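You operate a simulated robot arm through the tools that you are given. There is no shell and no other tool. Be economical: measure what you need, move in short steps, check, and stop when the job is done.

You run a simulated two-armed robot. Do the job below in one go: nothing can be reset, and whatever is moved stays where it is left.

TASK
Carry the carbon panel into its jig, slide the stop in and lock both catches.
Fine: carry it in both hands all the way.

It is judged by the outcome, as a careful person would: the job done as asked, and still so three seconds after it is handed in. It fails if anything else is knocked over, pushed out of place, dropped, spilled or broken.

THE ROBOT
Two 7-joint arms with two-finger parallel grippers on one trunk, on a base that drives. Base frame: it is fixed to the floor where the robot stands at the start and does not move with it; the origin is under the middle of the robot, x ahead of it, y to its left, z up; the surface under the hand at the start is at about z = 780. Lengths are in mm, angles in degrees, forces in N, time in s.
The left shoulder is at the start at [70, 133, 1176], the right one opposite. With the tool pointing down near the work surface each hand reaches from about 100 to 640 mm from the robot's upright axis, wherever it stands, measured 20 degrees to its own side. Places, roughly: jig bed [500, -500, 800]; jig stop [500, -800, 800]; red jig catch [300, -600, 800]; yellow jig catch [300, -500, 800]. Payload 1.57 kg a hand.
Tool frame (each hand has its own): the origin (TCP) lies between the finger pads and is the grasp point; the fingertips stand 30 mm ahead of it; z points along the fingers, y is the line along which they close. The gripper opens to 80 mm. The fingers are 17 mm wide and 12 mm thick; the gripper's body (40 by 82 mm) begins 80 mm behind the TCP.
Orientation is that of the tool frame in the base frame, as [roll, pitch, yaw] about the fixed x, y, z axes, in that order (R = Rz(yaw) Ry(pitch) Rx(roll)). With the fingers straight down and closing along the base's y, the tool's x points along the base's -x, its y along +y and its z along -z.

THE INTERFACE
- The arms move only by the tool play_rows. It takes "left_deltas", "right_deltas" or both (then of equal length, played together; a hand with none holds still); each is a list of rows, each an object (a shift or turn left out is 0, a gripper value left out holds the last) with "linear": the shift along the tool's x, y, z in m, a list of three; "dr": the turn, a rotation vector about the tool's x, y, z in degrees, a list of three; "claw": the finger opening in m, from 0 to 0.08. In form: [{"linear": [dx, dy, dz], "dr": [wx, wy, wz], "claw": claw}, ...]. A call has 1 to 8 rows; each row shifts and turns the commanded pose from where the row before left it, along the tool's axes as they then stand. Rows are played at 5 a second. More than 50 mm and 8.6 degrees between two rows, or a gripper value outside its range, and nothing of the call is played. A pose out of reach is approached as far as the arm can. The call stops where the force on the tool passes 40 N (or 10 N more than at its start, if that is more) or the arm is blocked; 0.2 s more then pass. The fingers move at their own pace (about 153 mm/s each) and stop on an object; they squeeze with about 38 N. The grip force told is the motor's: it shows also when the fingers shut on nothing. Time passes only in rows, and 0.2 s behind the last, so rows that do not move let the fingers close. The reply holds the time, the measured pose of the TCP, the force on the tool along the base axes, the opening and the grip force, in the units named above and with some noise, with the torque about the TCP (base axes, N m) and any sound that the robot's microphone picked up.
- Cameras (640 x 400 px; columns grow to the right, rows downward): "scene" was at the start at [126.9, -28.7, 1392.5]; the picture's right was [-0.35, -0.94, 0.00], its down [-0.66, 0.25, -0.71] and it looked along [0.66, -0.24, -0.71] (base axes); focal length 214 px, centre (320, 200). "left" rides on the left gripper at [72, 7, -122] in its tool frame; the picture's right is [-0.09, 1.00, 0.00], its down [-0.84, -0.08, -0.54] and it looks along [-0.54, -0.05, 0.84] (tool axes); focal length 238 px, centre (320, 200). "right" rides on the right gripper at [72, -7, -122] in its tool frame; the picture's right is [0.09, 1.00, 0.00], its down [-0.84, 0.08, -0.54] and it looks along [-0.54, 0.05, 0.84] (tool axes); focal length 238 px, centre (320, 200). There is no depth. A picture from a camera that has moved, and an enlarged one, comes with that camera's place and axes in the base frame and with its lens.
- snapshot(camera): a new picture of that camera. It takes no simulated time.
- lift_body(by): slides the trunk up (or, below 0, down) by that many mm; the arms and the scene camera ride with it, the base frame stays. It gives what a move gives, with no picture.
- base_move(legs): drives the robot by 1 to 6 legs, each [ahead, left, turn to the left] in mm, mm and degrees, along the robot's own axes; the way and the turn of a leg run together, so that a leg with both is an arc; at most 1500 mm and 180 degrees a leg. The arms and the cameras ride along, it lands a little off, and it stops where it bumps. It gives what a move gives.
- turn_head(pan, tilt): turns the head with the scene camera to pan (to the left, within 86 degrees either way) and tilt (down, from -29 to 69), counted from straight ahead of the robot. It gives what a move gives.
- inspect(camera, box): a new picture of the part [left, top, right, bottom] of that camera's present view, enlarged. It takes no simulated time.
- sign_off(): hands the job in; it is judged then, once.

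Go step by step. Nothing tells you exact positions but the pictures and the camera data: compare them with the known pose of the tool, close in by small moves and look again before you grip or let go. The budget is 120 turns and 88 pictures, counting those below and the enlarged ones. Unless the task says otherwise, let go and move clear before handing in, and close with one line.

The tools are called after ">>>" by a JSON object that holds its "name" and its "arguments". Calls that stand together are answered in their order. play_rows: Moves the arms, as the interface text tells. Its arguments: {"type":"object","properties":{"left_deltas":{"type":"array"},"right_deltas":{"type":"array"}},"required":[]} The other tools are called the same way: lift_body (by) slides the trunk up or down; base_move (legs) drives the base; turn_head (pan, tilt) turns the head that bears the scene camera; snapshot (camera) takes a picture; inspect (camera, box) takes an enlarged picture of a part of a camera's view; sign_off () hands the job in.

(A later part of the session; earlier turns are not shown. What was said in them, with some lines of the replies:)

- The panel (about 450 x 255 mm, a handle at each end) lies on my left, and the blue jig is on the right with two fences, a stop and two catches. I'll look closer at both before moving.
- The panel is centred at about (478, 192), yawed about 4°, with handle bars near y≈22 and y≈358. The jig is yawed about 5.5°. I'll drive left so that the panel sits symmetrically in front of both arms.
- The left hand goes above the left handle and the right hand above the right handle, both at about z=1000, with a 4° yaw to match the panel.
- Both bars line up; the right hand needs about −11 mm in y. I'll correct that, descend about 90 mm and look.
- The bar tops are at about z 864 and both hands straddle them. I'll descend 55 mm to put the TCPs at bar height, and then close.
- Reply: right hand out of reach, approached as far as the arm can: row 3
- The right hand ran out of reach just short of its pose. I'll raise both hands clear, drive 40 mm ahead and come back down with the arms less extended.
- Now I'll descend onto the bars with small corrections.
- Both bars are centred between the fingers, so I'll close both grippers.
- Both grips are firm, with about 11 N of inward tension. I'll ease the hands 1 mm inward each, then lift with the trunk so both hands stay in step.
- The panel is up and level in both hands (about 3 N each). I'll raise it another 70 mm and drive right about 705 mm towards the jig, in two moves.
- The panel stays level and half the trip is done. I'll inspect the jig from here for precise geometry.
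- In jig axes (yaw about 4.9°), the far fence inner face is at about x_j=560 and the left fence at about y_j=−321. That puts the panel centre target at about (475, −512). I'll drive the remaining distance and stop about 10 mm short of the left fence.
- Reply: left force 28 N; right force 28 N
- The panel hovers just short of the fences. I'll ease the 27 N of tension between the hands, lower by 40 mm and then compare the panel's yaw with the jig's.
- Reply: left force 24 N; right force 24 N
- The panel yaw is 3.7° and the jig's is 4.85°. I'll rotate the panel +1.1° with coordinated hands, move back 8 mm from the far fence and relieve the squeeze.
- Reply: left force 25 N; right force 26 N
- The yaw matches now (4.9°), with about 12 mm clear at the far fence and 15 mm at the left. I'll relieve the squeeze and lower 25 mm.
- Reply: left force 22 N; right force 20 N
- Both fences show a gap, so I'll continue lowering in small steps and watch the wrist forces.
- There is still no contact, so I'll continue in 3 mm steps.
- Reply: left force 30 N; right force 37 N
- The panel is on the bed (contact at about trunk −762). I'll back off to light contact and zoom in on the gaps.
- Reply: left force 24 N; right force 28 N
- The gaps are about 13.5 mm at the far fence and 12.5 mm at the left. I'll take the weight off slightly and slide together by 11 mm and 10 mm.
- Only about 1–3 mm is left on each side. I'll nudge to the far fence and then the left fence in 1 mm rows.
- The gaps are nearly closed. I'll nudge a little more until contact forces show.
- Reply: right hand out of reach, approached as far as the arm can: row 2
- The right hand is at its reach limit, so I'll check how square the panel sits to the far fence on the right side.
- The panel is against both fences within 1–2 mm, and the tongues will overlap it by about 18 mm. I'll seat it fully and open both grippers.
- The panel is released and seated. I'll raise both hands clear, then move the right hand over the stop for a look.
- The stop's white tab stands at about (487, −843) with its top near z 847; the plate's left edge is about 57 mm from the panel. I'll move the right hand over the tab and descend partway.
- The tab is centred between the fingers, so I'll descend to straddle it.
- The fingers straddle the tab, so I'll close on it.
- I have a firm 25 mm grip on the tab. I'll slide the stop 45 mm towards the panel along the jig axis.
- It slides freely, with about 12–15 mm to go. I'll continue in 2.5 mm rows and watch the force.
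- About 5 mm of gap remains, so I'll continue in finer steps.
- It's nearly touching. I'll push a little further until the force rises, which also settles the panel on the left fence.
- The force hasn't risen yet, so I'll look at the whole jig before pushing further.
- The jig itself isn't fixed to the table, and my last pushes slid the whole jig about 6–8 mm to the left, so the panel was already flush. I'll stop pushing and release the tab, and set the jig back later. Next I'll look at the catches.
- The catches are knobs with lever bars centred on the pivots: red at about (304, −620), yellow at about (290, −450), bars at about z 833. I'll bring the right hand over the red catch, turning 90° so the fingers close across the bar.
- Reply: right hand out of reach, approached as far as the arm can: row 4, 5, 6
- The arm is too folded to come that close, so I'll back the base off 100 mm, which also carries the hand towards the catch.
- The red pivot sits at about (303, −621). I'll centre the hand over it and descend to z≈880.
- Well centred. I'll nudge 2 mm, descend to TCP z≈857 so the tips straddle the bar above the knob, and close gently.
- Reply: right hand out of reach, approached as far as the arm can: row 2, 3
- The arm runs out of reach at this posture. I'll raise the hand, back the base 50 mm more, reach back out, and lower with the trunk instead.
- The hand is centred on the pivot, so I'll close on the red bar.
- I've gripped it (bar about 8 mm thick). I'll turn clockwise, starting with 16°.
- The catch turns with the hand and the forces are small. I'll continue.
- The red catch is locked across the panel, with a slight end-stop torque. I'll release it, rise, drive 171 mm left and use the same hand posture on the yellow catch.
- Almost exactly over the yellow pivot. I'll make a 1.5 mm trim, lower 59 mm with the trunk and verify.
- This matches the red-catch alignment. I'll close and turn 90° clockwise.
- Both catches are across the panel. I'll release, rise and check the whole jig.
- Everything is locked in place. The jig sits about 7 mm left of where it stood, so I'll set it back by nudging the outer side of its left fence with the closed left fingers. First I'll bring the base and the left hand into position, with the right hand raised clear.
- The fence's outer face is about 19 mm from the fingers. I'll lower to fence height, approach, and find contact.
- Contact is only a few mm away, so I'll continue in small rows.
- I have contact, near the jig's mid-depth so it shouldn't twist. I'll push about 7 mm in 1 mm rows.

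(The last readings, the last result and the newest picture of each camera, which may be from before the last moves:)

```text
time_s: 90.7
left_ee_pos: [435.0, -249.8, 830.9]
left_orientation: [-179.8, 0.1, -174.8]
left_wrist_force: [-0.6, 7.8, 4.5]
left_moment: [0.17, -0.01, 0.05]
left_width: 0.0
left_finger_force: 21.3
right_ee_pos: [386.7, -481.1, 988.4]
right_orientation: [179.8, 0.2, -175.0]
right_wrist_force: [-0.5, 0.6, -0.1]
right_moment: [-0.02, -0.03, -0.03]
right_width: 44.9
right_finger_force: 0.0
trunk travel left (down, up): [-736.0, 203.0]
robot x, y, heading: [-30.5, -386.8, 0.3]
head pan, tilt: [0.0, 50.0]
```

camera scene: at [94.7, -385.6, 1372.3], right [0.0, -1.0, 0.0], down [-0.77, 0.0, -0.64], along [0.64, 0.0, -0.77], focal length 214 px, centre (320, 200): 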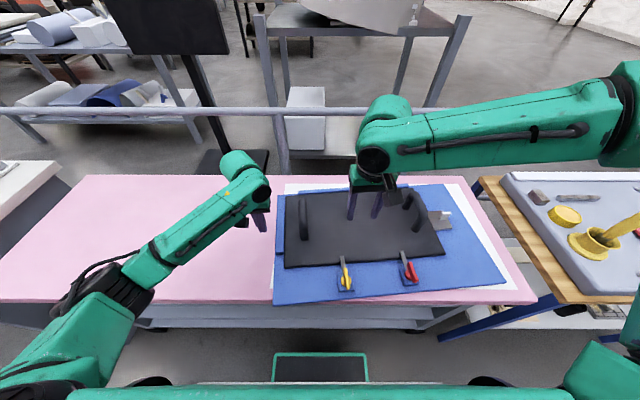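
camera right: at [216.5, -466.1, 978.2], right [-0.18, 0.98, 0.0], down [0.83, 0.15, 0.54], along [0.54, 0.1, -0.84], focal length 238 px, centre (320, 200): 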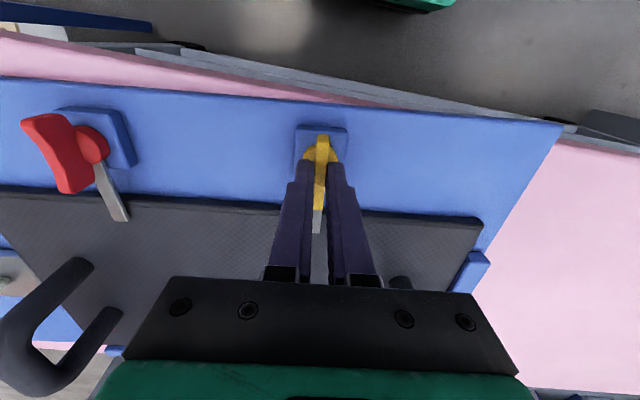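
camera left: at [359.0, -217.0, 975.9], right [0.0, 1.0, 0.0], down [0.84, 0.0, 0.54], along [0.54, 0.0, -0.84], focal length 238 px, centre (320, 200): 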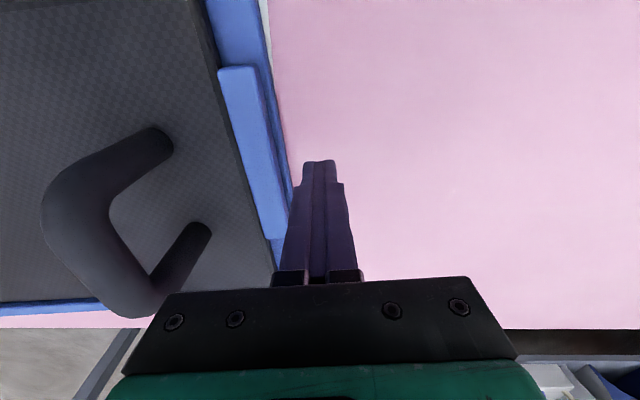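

The jig moved back about 7–8 mm. I'll withdraw the left hand, raise it, and check the whole.

>>> {"name": "play_rows", "arguments": {"left_deltas": [{"linear": [0, 0.015, 0]}, {"linear": [0, 0.02, 0]}, {"linear": [0, 0.01, -0.04]}, {"linear": [0, 0.01, -0.04]}, {"linear": [0, 0, -0.04]}, {"linear": [0, 0, -0.04]}], "right_deltas": [{}, {}, {"linear": [0, -0.03, -0.03]}, {"linear": [0.03, -0.03, -0.02]}, {"linear": [0.03, -0.03, 0]}, {"linear": [0.02, -0.03, 0]}]}}

>>> {"name": "snapshot", "arguments": {"camera": "scene"}}

>>> {"name": "inspect", "arguments": {"camera": "scene", "box": [260, 170, 520, 320]}}

```text
time_s: 92.1
left_ee_pos: [428.3, -197.7, 990.0]
left_orientation: [-180.0, 0.1, -174.7]
left_wrist_force: [-0.8, 0.6, -1.1]
left_moment: [0.01, 0.01, 0.01]
left_width: 0.2
left_finger_force: 21.4
right_ee_pos: [316.6, -609.1, 1034.8]
right_orientation: [179.7, 0.2, -175.0]
right_wrist_force: [-0.1, 0.5, -0.2]
right_moment: [0.07, 0.01, 0.01]
right_width: 45.1
right_finger_force: 0.0
trunk travel left (down, up): [-736.0, 203.0]
robot x, y, heading: [-35.4, -385.8, 0.3]
head pan, tilt: [0.0, 50.0]
```

```text
4 pictures are left
camera scene: at [93.5, -388.6, 1372.3], right [0.0, -1.0, 0.0], down [-0.77, 0.0, -0.64], along [0.64, 0.0, -0.77], focal length 214 px, centre (320, 200)
```

scene: 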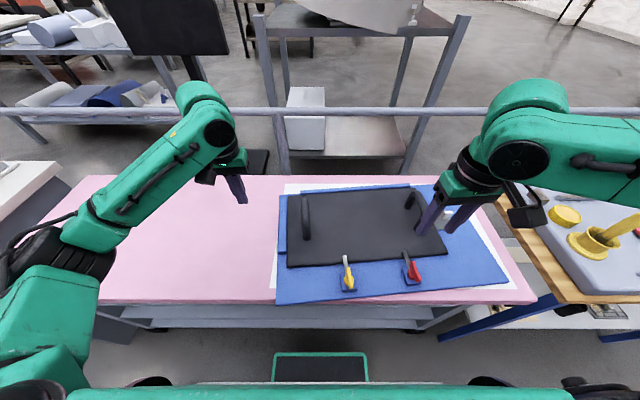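

```text
2.46 times, centred on (390, 245) of scene
camera zoom: at [93.5, -388.6, 1372.3], right [0.0, -1.0, 0.0], down [-0.77, 0.0, -0.64], along [0.64, 0.0, -0.77], focal length 528 px, centre (148, 89)
```

zoom: 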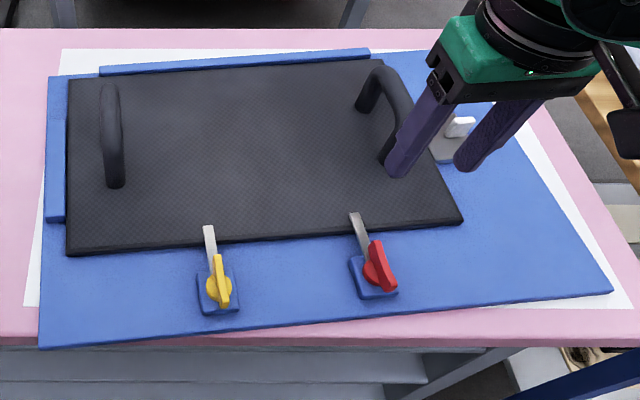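

Both tongues overlap the panel edge. One last check that the stop is still against the panel.

>>> {"name": "snapshot", "arguments": {"camera": "right"}}

```text
2 pictures are left
camera right: at [245.5, -624.9, 1155.7], right [-0.18, 0.98, 0.01], down [0.83, 0.15, 0.54], along [0.54, 0.1, -0.84], focal length 238 px, centre (320, 200)
```

right: 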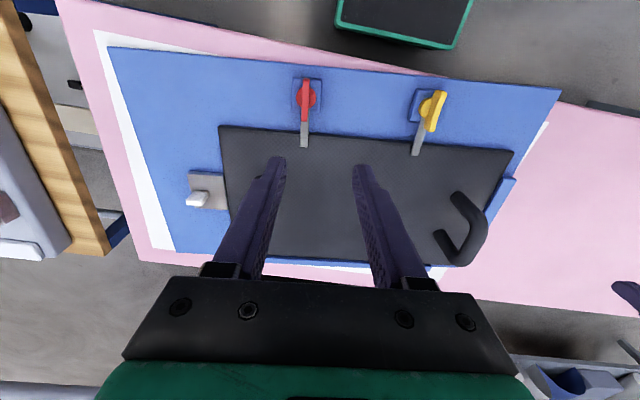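

The stop is against the panel, both catches lie across its edge, and both hands are clear with nothing disturbed, so I'm handing it in.

>>> {"name": "sign_off", "arguments": {}}

```text
The job is handed in.
```

The panel was carried in both hands the whole way and is seated in its jig, with the stop slid against it and both the red and yellow catches locked. While closing the stop I pushed the jig a few mm along the table, then nudged it back to about where it had been (to within a few mm).
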